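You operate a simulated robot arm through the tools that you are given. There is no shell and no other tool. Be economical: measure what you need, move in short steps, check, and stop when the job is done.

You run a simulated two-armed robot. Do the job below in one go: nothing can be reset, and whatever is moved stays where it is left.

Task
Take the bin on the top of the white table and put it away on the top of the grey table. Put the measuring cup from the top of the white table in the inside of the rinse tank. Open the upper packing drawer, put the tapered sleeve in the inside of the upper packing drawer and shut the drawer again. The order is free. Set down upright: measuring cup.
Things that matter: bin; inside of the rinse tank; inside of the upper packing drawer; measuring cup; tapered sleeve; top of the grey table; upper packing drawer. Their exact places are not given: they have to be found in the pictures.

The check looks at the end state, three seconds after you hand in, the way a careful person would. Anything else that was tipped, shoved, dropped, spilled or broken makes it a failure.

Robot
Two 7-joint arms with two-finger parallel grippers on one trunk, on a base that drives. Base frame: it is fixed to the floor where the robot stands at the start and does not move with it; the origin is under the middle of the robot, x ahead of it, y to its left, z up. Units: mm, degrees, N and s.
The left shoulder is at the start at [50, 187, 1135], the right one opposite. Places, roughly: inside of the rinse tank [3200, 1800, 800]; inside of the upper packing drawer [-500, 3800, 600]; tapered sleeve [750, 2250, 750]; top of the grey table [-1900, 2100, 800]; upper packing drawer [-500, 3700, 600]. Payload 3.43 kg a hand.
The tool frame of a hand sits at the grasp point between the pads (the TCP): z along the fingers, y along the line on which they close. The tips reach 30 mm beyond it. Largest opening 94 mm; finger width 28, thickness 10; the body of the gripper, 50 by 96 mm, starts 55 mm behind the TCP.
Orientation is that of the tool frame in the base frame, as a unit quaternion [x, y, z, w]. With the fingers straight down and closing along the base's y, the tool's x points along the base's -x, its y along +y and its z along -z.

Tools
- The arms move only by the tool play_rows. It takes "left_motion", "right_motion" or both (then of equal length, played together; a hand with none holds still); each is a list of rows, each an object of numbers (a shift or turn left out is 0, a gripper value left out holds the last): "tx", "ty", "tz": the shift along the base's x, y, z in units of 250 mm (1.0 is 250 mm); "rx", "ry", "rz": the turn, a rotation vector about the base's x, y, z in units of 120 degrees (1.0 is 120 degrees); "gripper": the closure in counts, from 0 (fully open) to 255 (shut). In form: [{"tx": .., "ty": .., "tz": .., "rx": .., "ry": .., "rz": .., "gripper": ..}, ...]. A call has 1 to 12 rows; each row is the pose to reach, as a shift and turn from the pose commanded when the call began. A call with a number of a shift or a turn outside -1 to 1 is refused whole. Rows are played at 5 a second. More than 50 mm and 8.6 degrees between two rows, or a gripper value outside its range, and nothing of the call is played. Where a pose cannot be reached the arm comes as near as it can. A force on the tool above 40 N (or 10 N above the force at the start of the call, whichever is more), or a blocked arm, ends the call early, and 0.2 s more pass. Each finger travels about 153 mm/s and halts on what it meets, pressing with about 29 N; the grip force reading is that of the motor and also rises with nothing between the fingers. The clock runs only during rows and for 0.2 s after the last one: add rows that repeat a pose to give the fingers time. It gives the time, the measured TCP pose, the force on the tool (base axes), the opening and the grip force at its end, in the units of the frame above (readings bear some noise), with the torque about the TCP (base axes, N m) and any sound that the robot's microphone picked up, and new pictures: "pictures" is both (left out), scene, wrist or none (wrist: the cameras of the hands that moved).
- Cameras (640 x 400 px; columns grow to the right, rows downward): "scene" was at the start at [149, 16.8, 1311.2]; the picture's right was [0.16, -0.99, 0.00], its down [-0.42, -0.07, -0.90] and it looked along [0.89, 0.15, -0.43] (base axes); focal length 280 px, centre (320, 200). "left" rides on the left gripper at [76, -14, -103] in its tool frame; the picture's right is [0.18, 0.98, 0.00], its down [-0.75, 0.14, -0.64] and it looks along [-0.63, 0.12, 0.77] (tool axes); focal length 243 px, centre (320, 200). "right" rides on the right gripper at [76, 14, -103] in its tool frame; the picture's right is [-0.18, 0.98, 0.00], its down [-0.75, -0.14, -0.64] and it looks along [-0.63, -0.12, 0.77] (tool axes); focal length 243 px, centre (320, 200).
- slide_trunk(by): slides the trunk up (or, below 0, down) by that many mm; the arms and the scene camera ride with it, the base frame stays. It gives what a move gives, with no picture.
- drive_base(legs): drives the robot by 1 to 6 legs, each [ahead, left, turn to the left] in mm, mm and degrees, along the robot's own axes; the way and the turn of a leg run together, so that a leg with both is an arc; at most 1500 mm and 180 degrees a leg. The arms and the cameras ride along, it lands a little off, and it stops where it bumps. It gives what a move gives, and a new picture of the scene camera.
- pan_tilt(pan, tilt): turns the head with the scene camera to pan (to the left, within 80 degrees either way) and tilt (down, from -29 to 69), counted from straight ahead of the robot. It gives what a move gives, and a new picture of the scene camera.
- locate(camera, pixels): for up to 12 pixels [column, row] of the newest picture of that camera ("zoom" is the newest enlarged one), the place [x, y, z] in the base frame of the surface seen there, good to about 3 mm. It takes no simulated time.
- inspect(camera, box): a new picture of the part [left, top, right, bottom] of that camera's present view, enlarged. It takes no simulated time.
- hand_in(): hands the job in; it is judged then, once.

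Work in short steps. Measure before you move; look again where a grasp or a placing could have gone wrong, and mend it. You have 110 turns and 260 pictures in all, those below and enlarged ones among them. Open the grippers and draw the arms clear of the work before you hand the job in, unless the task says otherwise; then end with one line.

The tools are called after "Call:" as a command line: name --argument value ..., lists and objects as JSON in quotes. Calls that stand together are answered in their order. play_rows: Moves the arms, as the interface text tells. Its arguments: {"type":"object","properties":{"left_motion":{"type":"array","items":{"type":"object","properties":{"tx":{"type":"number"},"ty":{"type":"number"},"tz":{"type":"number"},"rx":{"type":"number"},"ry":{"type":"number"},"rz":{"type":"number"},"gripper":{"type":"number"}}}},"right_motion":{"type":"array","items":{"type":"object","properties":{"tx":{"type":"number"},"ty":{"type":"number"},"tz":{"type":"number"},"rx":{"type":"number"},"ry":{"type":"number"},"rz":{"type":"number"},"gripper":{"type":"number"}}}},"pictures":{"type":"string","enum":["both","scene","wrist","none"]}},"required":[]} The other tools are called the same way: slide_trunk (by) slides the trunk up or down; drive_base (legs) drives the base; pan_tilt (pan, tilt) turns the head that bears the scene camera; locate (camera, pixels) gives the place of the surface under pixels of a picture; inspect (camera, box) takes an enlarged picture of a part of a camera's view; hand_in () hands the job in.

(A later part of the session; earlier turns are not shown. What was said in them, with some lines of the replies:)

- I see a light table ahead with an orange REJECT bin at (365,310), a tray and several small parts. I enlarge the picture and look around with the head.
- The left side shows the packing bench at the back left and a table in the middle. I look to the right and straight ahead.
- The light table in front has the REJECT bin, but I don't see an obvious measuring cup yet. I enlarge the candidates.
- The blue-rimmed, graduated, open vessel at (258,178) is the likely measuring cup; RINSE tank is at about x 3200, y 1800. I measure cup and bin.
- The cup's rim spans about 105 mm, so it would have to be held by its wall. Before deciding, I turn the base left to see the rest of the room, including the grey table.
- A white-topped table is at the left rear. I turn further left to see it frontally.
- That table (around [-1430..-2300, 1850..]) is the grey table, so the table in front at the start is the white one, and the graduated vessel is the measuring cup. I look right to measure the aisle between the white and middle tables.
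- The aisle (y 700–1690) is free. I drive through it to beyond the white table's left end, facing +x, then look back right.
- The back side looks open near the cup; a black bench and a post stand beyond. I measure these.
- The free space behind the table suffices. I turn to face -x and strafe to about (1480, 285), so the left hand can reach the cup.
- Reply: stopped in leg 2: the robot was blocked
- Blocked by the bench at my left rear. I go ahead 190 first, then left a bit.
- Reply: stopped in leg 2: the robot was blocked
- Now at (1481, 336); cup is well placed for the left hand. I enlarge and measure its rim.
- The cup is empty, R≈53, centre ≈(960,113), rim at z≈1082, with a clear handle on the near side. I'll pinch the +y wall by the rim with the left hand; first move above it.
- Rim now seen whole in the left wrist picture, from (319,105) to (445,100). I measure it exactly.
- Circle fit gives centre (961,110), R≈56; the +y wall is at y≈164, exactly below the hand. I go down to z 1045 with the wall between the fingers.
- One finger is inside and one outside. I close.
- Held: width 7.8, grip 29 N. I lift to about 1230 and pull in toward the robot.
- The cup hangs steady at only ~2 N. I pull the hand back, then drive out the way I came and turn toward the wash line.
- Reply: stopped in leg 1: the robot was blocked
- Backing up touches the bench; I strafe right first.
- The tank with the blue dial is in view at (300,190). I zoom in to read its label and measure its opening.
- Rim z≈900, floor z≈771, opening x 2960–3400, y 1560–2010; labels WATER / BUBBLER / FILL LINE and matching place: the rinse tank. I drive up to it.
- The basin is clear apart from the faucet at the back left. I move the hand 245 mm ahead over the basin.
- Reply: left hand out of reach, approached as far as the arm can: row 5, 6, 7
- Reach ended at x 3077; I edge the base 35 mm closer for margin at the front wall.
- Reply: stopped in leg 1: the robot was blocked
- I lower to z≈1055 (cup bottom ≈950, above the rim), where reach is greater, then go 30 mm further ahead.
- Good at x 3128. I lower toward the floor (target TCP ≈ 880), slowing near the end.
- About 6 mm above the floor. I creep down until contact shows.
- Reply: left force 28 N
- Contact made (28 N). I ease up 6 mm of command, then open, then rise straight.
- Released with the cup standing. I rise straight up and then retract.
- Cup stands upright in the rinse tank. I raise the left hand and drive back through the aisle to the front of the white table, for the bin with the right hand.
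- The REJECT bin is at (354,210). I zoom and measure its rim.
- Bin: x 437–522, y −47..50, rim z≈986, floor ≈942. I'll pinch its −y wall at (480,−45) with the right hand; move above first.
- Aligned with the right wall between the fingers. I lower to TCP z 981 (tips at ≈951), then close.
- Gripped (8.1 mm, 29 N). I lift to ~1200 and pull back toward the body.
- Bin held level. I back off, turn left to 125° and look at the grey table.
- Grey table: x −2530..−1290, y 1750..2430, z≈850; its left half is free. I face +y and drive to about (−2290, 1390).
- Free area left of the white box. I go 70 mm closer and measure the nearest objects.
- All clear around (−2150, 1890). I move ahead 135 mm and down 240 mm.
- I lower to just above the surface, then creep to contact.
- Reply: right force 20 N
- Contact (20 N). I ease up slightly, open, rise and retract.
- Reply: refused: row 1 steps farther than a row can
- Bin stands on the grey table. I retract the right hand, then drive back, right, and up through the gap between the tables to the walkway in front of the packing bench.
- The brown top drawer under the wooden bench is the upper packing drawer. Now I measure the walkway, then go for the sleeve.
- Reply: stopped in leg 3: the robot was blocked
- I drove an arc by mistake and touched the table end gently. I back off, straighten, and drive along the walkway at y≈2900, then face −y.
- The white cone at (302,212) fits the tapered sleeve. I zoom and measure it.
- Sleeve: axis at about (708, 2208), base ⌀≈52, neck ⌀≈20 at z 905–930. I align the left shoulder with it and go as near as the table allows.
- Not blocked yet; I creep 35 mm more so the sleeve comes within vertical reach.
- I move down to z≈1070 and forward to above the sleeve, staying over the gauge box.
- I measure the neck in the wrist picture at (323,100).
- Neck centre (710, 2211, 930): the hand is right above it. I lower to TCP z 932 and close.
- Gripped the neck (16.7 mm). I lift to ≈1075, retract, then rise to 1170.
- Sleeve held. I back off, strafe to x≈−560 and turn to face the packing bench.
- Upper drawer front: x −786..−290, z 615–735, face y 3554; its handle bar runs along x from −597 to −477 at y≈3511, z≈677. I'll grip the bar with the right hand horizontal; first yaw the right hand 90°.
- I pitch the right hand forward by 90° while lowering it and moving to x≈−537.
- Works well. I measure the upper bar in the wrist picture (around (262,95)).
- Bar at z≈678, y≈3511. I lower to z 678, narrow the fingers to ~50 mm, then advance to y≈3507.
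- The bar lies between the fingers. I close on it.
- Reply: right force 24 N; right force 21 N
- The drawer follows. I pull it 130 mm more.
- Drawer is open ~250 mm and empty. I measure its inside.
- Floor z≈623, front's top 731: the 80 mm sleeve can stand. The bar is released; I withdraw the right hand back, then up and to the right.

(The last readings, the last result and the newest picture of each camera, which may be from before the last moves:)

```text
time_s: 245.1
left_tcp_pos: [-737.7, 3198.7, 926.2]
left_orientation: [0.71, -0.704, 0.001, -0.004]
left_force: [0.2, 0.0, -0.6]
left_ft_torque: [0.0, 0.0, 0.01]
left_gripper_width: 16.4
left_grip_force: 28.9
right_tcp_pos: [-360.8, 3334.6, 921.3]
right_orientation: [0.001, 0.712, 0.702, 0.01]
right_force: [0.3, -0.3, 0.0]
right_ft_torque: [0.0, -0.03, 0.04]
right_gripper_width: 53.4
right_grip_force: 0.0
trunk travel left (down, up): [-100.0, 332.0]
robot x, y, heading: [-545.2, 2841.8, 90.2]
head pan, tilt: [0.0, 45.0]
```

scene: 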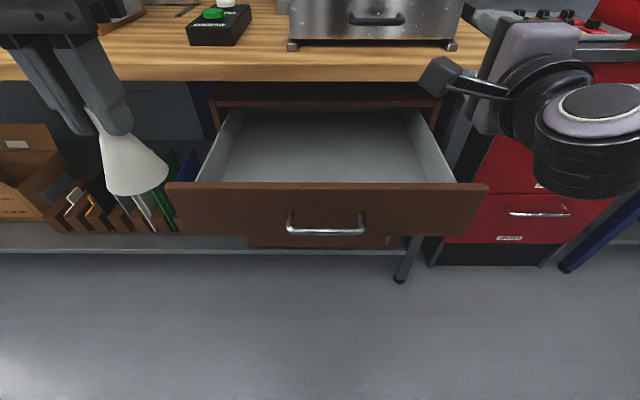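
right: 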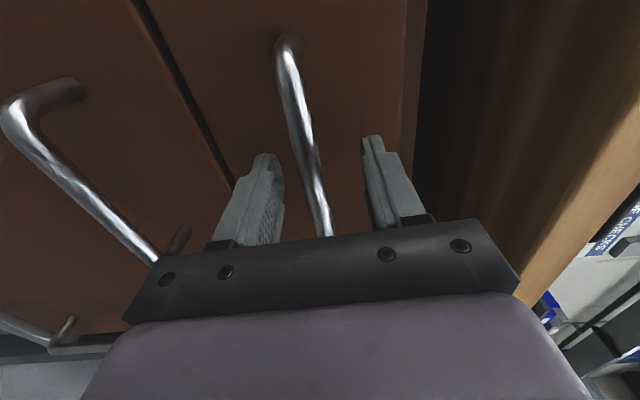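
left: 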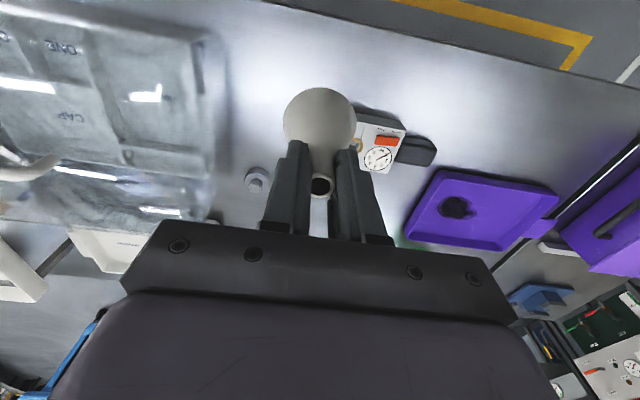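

I move the left hand over the drawer to about (−650, 3400), then look.

Call:
play_rows --left_motion '[{"tx": 0.07, "ty": 0.16}, {"tx": 0.14, "ty": 0.32}, {"tx": 0.21, "ty": 0.48}, {"tx": 0.28, "ty": 0.64}, {"tx": 0.35, "ty": 0.8}, {"tx": 0.35, "ty": 0.8}]'

```text
time_s: 246.5
left_tcp_pos: [-650.8, 3398.8, 925.7]
left_orientation: [0.709, -0.705, -0.003, -0.003]
left_force: [0.0, 0.4, -0.2]
left_ft_torque: [-0.01, 0.02, -0.03]
left_gripper_width: 16.4
left_grip_force: 29.4
right_tcp_pos: [-361.3, 3335.4, 921.2]
right_orientation: [0.001, 0.712, 0.702, 0.01]
right_force: [-0.3, 0.5, -0.2]
right_ft_torque: [0.0, 0.0, -0.02]
right_gripper_width: 53.3
right_grip_force: 0.1
trunk travel left (down, up): [-100.0, 332.0]
robot x, y, heading: [-547.7, 2841.3, 90.3]
head pan, tilt: [0.0, 45.0]
```

scene: 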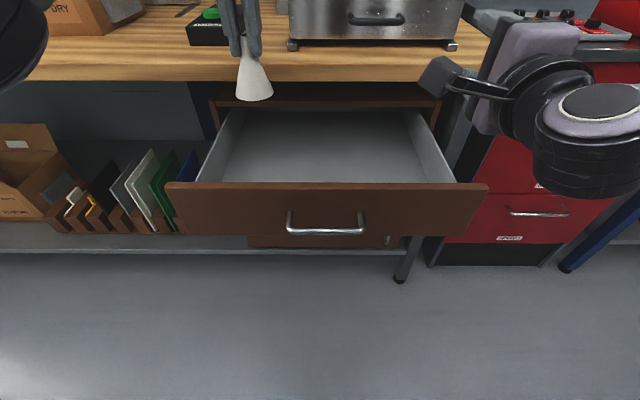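
left: 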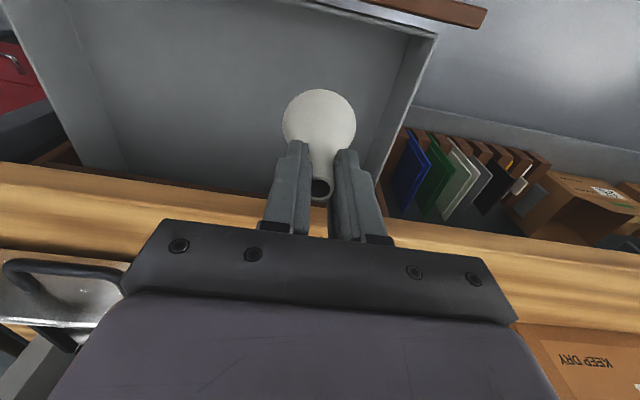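

Clear of the bench edge. I lower toward TCP 710 and creep to contact.

Call:
play_rows --left_motion '[{"tz": -0.18}, {"tz": -0.36}, {"tz": -0.54}, {"tz": -0.7}, {"tz": -0.8}, {"tz": -0.85}, {"tz": -0.862}, {"tz": -0.87}, {"tz": -0.878}, {"tz": -0.886}, {"tz": -0.892}, {"tz": -0.892}]'

```text
time_s: 249.1
left_tcp_pos: [-650.1, 3399.3, 708.1]
left_orientation: [0.71, -0.704, -0.001, -0.005]
left_force: [-0.6, 1.1, 22.2]
left_ft_torque: [-0.3, 0.18, 0.03]
left_gripper_width: 16.5
left_grip_force: 29.0
right_tcp_pos: [-359.2, 3332.8, 924.0]
right_orientation: [0.001, 0.711, 0.703, 0.009]
right_force: [0.5, 0.2, 0.2]
right_ft_torque: [-0.03, 0.02, 0.01]
right_gripper_width: 53.3
right_grip_force: 0.0
trunk travel left (down, up): [-100.0, 332.0]
robot x, y, heading: [-547.8, 2840.0, 90.4]
head pan, tilt: [0.0, 45.0]
```

scene: 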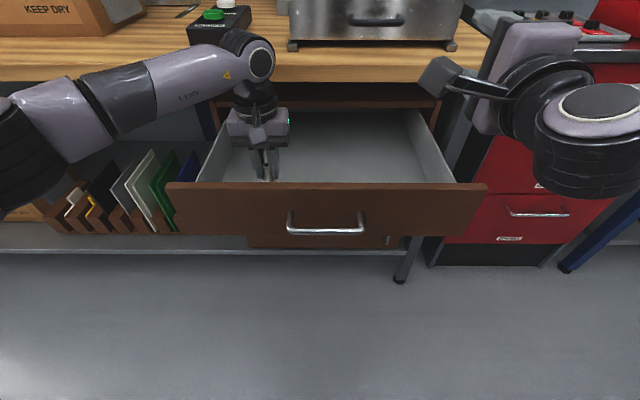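
left: 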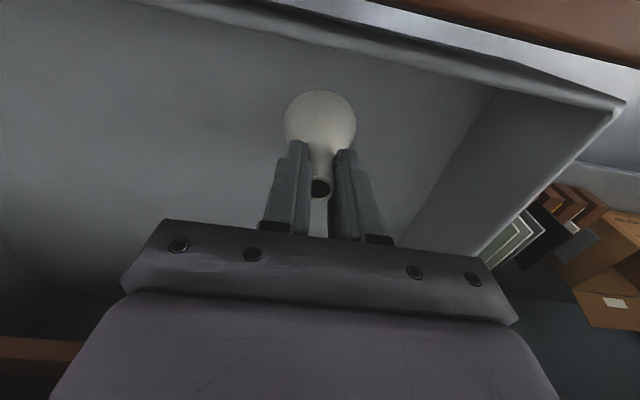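

Contact (22 N). I ease, open to ~55 mm, rise, and pull the left hand back out.

Call:
play_rows --left_motion '[{"tz": 0.014}, {"tz": 0.014, "gripper": 180}, {"tz": 0.014, "gripper": 110}, {"tz": 0.014, "gripper": 110}, {"tz": 0.16}, {"tz": 0.34}, {"tz": 0.52}, {"tz": 0.7}, {"tz": 0.88}, {"tz": 0.95}, {"tz": 0.95}]'

Call:
play_rows --left_motion '[{"tx": -0.07, "ty": -0.16}, {"tx": -0.14, "ty": -0.32}, {"tx": -0.21, "ty": -0.48}, {"tx": -0.28, "ty": -0.64}, {"tx": -0.35, "ty": -0.8}, {"tx": -0.35, "ty": -0.8}]' --pictures "scene"

```text
time_s: 251.5
left_tcp_pos: [-650.7, 3399.4, 939.9]
left_orientation: [0.71, -0.705, -0.001, -0.003]
left_force: [-0.6, -1.0, -0.3]
left_ft_torque: [0.02, -0.01, 0.01]
left_gripper_width: 53.8
left_grip_force: 0.1
right_tcp_pos: [-360.6, 3333.4, 922.2]
right_orientation: [0.0, 0.711, 0.703, 0.009]
right_force: [-0.6, -0.2, -0.6]
right_ft_torque: [0.01, 0.01, -0.04]
right_gripper_width: 53.5
right_grip_force: 0.1
trunk travel left (down, up): [-100.0, 332.0]
robot x, y, heading: [-545.3, 2839.6, 90.4]
head pan, tilt: [0.0, 45.0]
```

scene: 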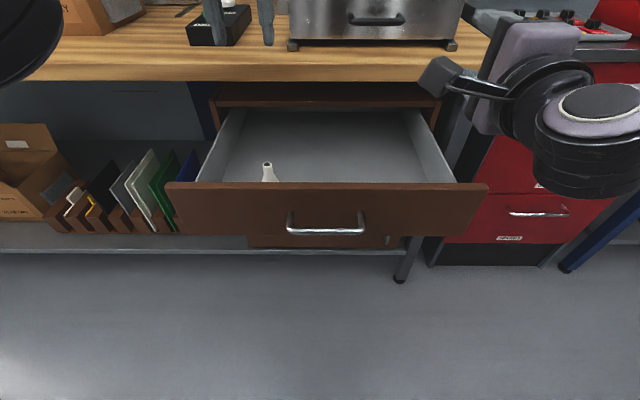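
left: 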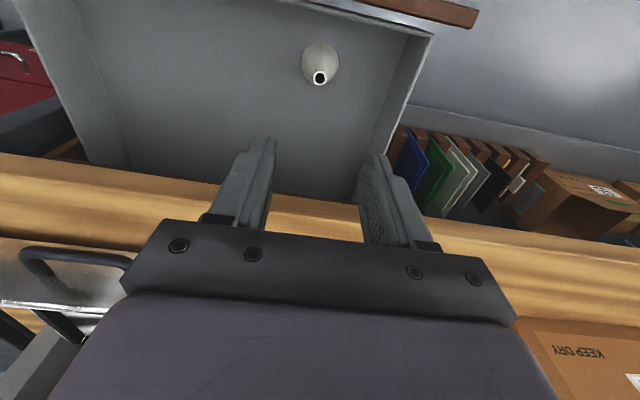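

```text
time_s: 252.9
left_tcp_pos: [-737.8, 3198.5, 941.4]
left_orientation: [0.711, -0.704, -0.001, -0.003]
left_force: [0.2, -0.2, 0.8]
left_ft_torque: [0.01, -0.02, -0.02]
left_gripper_width: 53.7
left_grip_force: 0.2
right_tcp_pos: [-360.9, 3333.6, 922.7]
right_orientation: [0.0, 0.711, 0.703, 0.009]
right_force: [-0.3, 0.5, -0.1]
right_ft_torque: [-0.01, 0.0, 0.0]
right_gripper_width: 53.3
right_grip_force: 0.0
trunk travel left (down, up): [-100.0, 332.0]
robot x, y, heading: [-547.3, 2839.4, 90.4]
head pan, tilt: [0.0, 45.0]
```

scene: 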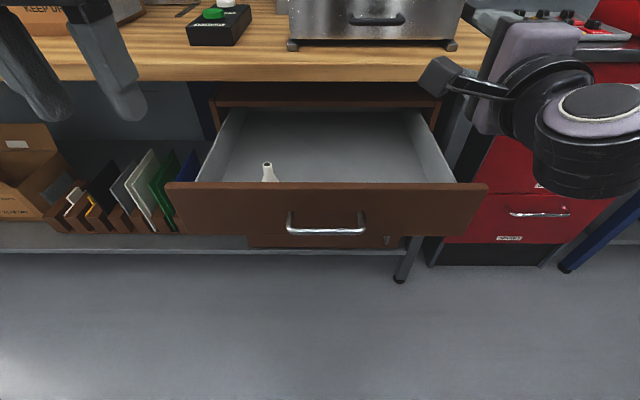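

Sleeve stands in the drawer. I back off and bring the right hand back along its path to the bar.

Call:
drive_base --legs '[[-190, 0, 0]]'

Call:
play_rows --right_motion '[{"tz": -0.04, "tx": -0.13}, {"tz": -0.18, "tx": -0.25}, {"tz": -0.32, "tx": -0.37}, {"tz": -0.48, "tx": -0.47}, {"tz": -0.64, "tx": -0.57}, {"tz": -0.8, "tx": -0.67}, {"tz": -0.98, "tx": -0.72}, {"tz": -0.98, "tx": -0.72}]'

```text
time_s: 254.4
left_tcp_pos: [-735.8, 3010.2, 940.2]
left_orientation: [0.71, -0.704, -0.001, -0.003]
left_force: [0.3, 0.1, 0.2]
left_ft_torque: [-0.03, -0.02, 0.02]
left_gripper_width: 53.6
left_grip_force: 0.0
right_tcp_pos: [-360.1, 3144.2, 921.6]
right_orientation: [0.001, 0.711, 0.704, 0.009]
right_force: [0.1, 0.2, 0.1]
right_ft_torque: [0.0, 0.01, 0.0]
right_gripper_width: 53.6
right_grip_force: 0.1
trunk travel left (down, up): [-100.0, 332.0]
robot x, y, heading: [-543.9, 2652.9, 90.4]
head pan, tilt: [0.0, 45.0]
```

scene: 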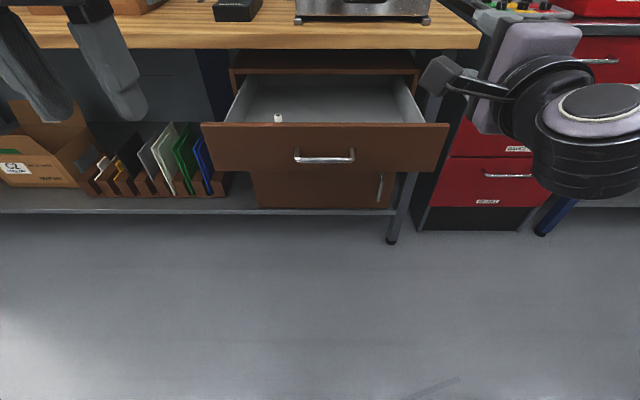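

```text
time_s: 256.2
left_tcp_pos: [-736.4, 3010.8, 941.0]
left_orientation: [0.71, -0.704, -0.001, -0.004]
left_force: [0.1, 0.1, -0.3]
left_ft_torque: [0.0, 0.01, -0.02]
left_gripper_width: 53.8
left_grip_force: 0.0
right_tcp_pos: [-541.4, 3144.0, 675.3]
right_orientation: [0.0, 0.711, 0.703, 0.01]
right_force: [-0.2, 0.0, 0.4]
right_ft_torque: [-0.03, -0.06, 0.0]
right_gripper_width: 53.8
right_grip_force: 0.0
trunk travel left (down, up): [-100.0, 332.0]
robot x, y, heading: [-550.1, 2653.2, 90.6]
head pan, tilt: [0.0, 45.0]
```

scene: 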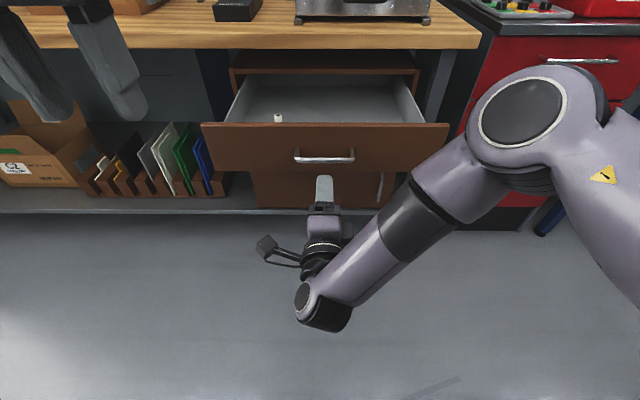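
right: 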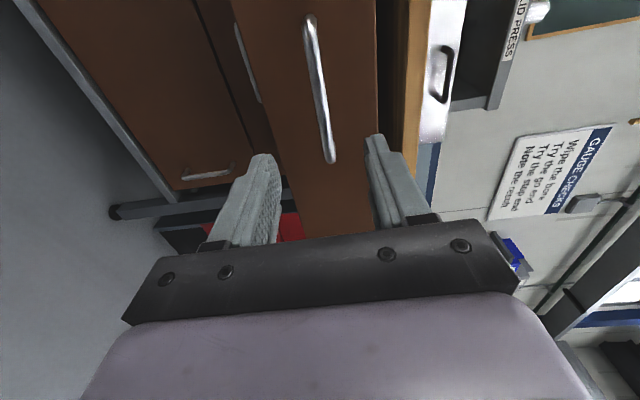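

Aligned. I advance 112 mm and grip the bar.

Call:
play_rows --right_motion '[{"ty": 0.15}, {"ty": 0.3}, {"ty": 0.4}, {"ty": 0.45}, {"ty": 0.45}, {"ty": 0.45, "gripper": 200}, {"ty": 0.45, "gripper": 255}, {"ty": 0.45, "gripper": 255}]' --pictures "wrist"

```text
time_s: 258.0
left_tcp_pos: [-736.4, 3010.8, 940.7]
left_orientation: [0.71, -0.704, 0.0, -0.003]
left_force: [0.7, 0.3, 0.1]
left_ft_torque: [0.05, -0.01, -0.01]
left_gripper_width: 53.6
left_grip_force: 0.0
right_tcp_pos: [-540.5, 3256.7, 676.0]
right_orientation: [0.002, 0.712, 0.703, 0.008]
right_force: [-0.9, -0.3, -0.2]
right_ft_torque: [-0.01, 1.25, -0.09]
right_gripper_width: 11.9
right_grip_force: 44.8
trunk travel left (down, up): [-100.0, 332.0]
robot x, y, heading: [-547.4, 2648.6, 90.6]
head pan, tilt: [0.0, 45.0]
```

right: 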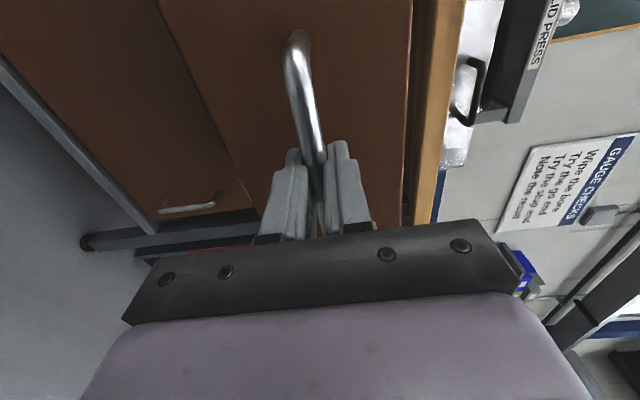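

Gripped. I push the drawer in with the base, 235 mm in two legs.

Call:
drive_base --legs '[[120, 0, 0], [115, 0, 0]]'

```text
time_s: 260.1
left_tcp_pos: [-737.9, 3246.7, 940.3]
left_orientation: [0.709, -0.705, -0.002, -0.002]
left_force: [-0.3, -0.3, 0.6]
left_ft_torque: [0.04, 0.01, -0.04]
left_gripper_width: 53.6
left_grip_force: 0.0
right_tcp_pos: [-539.8, 3493.7, 676.5]
right_orientation: [0.001, 0.711, 0.703, 0.011]
right_force: [5.1, 2.2, 0.8]
right_ft_torque: [0.03, 1.04, 0.36]
right_gripper_width: 11.9
right_grip_force: 45.1
trunk travel left (down, up): [-100.0, 332.0]
robot x, y, heading: [-542.5, 2891.0, 90.4]
head pan, tilt: [0.0, 45.0]
```

scene: 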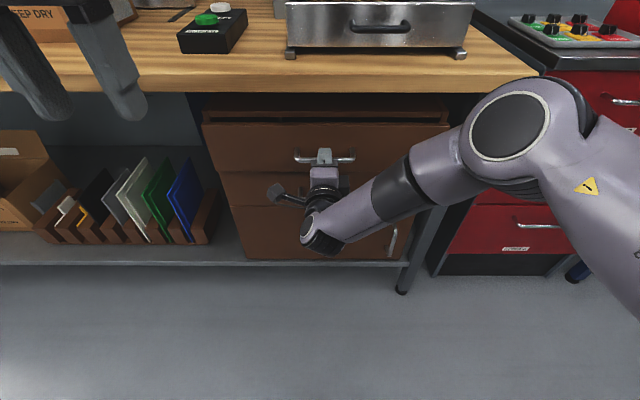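

About 11 mm remains (closed position was ≈3505). I push on with the arm in small steps.

Call:
play_rows --right_motion '[{"ty": 0.016}, {"ty": 0.032}, {"ty": 0.044}, {"ty": 0.054}, {"ty": 0.064}, {"ty": 0.072}, {"ty": 0.072}]' --pictures "none"

```text
time_s: 261.3
left_tcp_pos: [-736.7, 3245.1, 941.3]
left_orientation: [0.71, -0.705, -0.002, -0.004]
left_force: [-0.6, -0.1, 0.5]
left_ft_torque: [0.01, 0.02, -0.01]
left_gripper_width: 53.4
left_grip_force: 0.2
right_tcp_pos: [-540.1, 3505.0, 676.6]
right_orientation: [0.005, 0.713, 0.701, 0.011]
right_force: [5.9, -13.7, 6.7]
right_ft_torque: [0.19, 0.66, 0.73]
right_gripper_width: 11.8
right_grip_force: 45.1
trunk travel left (down, up): [-100.0, 332.0]
robot x, y, heading: [-545.0, 2889.6, 90.0]
head pan, tilt: [0.0, 45.0]
stopped in row 6 (right hand): the force on the tool passed its limit (the readings are from after the stop); the commanded pose is now the measured one
```

Stopped against the end stop at y 3505, the closed position. I open and withdraw the right hand, then check the drawer front.

Call:
play_rows --right_motion '[{"gripper": 200}, {"gripper": 120}, {"gripper": 120}, {"gripper": 120, "ty": -0.1}, {"ty": -0.26}, {"ty": -0.42}, {"ty": -0.58}, {"ty": -0.7}, {"ty": -0.7, "tz": 0.16}, {"ty": -0.7, "tz": 0.3}, {"ty": -0.7, "tz": 0.3, "tx": 0.15}, {"ty": -0.7, "tz": 0.3, "tx": 0.3}]' --pictures "scene"

Call:
drive_base --legs '[[-250, 0, 0]]'

```text
time_s: 263.9
left_tcp_pos: [-737.0, 3247.6, 939.9]
left_orientation: [0.709, -0.705, -0.002, -0.003]
left_force: [0.4, -0.2, 0.4]
left_ft_torque: [-0.01, -0.02, -0.02]
left_gripper_width: 53.5
left_grip_force: 0.1
right_tcp_pos: [-464.3, 3329.9, 749.8]
right_orientation: [0.003, 0.714, 0.7, 0.011]
right_force: [-0.5, -0.3, -0.5]
right_ft_torque: [0.01, 0.01, -0.01]
right_gripper_width: 49.3
right_grip_force: 0.1
trunk travel left (down, up): [-100.0, 332.0]
robot x, y, heading: [-547.8, 2886.5, 90.4]
head pan, tilt: [0.0, 45.0]
```

scene: 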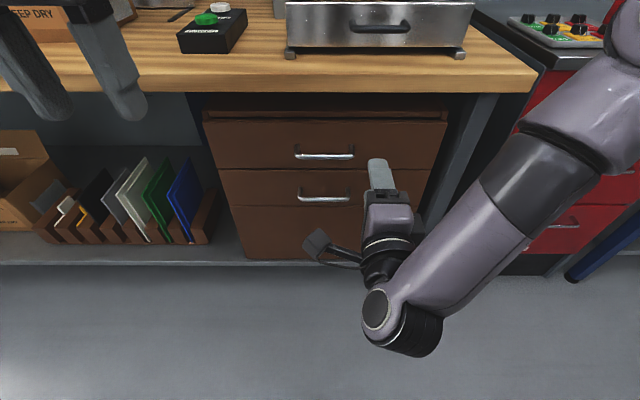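

```text
time_s: 265.7
left_tcp_pos: [-736.6, 2996.5, 940.2]
left_orientation: [0.709, -0.705, 0.0, -0.003]
left_force: [-0.4, -0.8, 0.1]
left_ft_torque: [0.0, 0.03, -0.01]
left_gripper_width: 53.4
left_grip_force: 0.0
right_tcp_pos: [-463.9, 3081.1, 751.2]
right_orientation: [0.004, 0.714, 0.7, 0.01]
right_force: [-0.6, 0.0, 0.0]
right_ft_torque: [-0.01, 0.02, 0.01]
right_gripper_width: 49.7
right_grip_force: 0.1
trunk travel left (down, up): [-100.0, 332.0]
robot x, y, heading: [-544.7, 2639.3, 90.3]
head pan, tilt: [0.0, 45.0]
```

scene: 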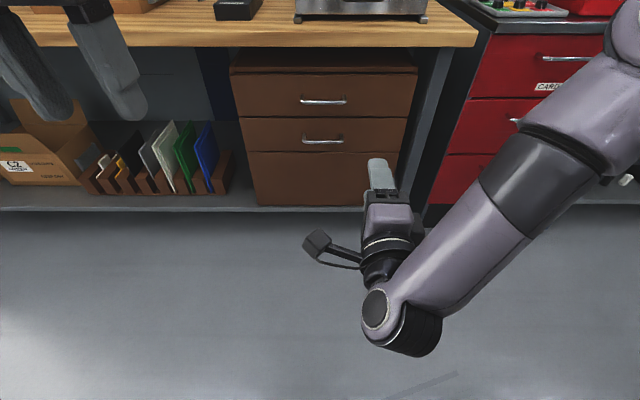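

I verify that both brown drawer fronts are flush at y≈3554, and open the grippers fully.

Call:
locate --camera "scene" --pixels '[[270, 95], [380, 95], [270, 130], [380, 130], [325, 85], [325, 70], [300, 180]]'

Call:
play_rows --left_motion '[{"gripper": 0}, {"gripper": 0}, {"gripper": 0}]' --right_motion '[{"gripper": 0}, {"gripper": 0}, {"gripper": 0}]' --pictures "none"

Call:
pan_tilt --pan -65 --tilt 20

```text
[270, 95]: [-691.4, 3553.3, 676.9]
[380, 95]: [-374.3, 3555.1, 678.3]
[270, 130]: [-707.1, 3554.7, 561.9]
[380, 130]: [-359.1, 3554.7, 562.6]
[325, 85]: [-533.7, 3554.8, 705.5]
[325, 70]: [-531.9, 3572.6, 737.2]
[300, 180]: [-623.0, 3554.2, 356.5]
```

```text
time_s: 266.5
left_tcp_pos: [-735.6, 2995.9, 940.2]
left_orientation: [0.709, -0.705, 0.0, -0.003]
left_force: [0.0, -0.5, -0.2]
left_ft_torque: [0.02, 0.01, -0.01]
left_gripper_width: 94.0
left_grip_force: 0.2
right_tcp_pos: [-463.4, 3079.3, 749.9]
right_orientation: [0.004, 0.714, 0.7, 0.011]
right_force: [0.8, 0.1, -0.3]
right_ft_torque: [-0.03, 0.02, 0.0]
right_gripper_width: 93.9
right_grip_force: 0.0
trunk travel left (down, up): [-100.0, 332.0]
robot x, y, heading: [-543.0, 2637.5, 90.0]
head pan, tilt: [0.0, 45.0]
```

```text
time_s: 267.9
left_tcp_pos: [-737.1, 2995.9, 940.7]
left_orientation: [0.709, -0.706, 0.0, -0.004]
left_force: [0.4, 0.6, -0.5]
left_ft_torque: [-0.01, 0.03, 0.03]
left_gripper_width: 94.1
left_grip_force: 0.0
right_tcp_pos: [-463.7, 3080.1, 749.5]
right_orientation: [0.004, 0.714, 0.7, 0.011]
right_force: [0.3, -0.1, -0.3]
right_ft_torque: [-0.03, -0.02, -0.02]
right_gripper_width: 93.8
right_grip_force: 0.0
trunk travel left (down, up): [-100.0, 332.0]
robot x, y, heading: [-546.5, 2636.6, 90.3]
head pan, tilt: [-65.0, 20.0]
```

scene: 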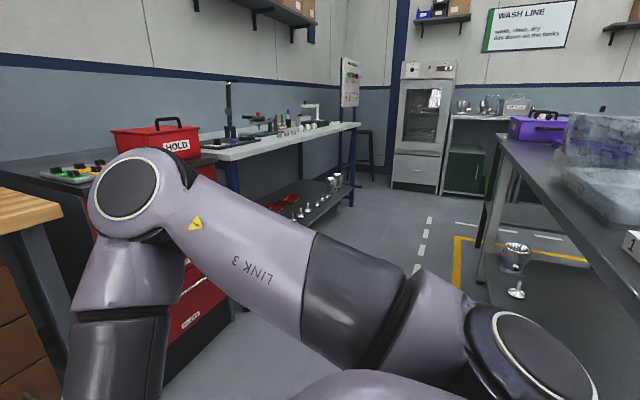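

The drawer front is flush at y 3554, the sleeve is inside it, the bin is on the grey table and the cup is in the tank. Both hands are open and clear, so I hand in.

Call:
hand_in

```text
The job is handed in.
```

The job is handed in: the bin is on the grey table, the measuring cup stands upright in the rinse tank, and the tapered sleeve is in the upper packing drawer, which is shut. While driving, the base was stopped against the black bench, the end of the middle table and, lightly, the wash line; I saw nothing shifted in the pictures afterwards, but I did not check those spots specifically.
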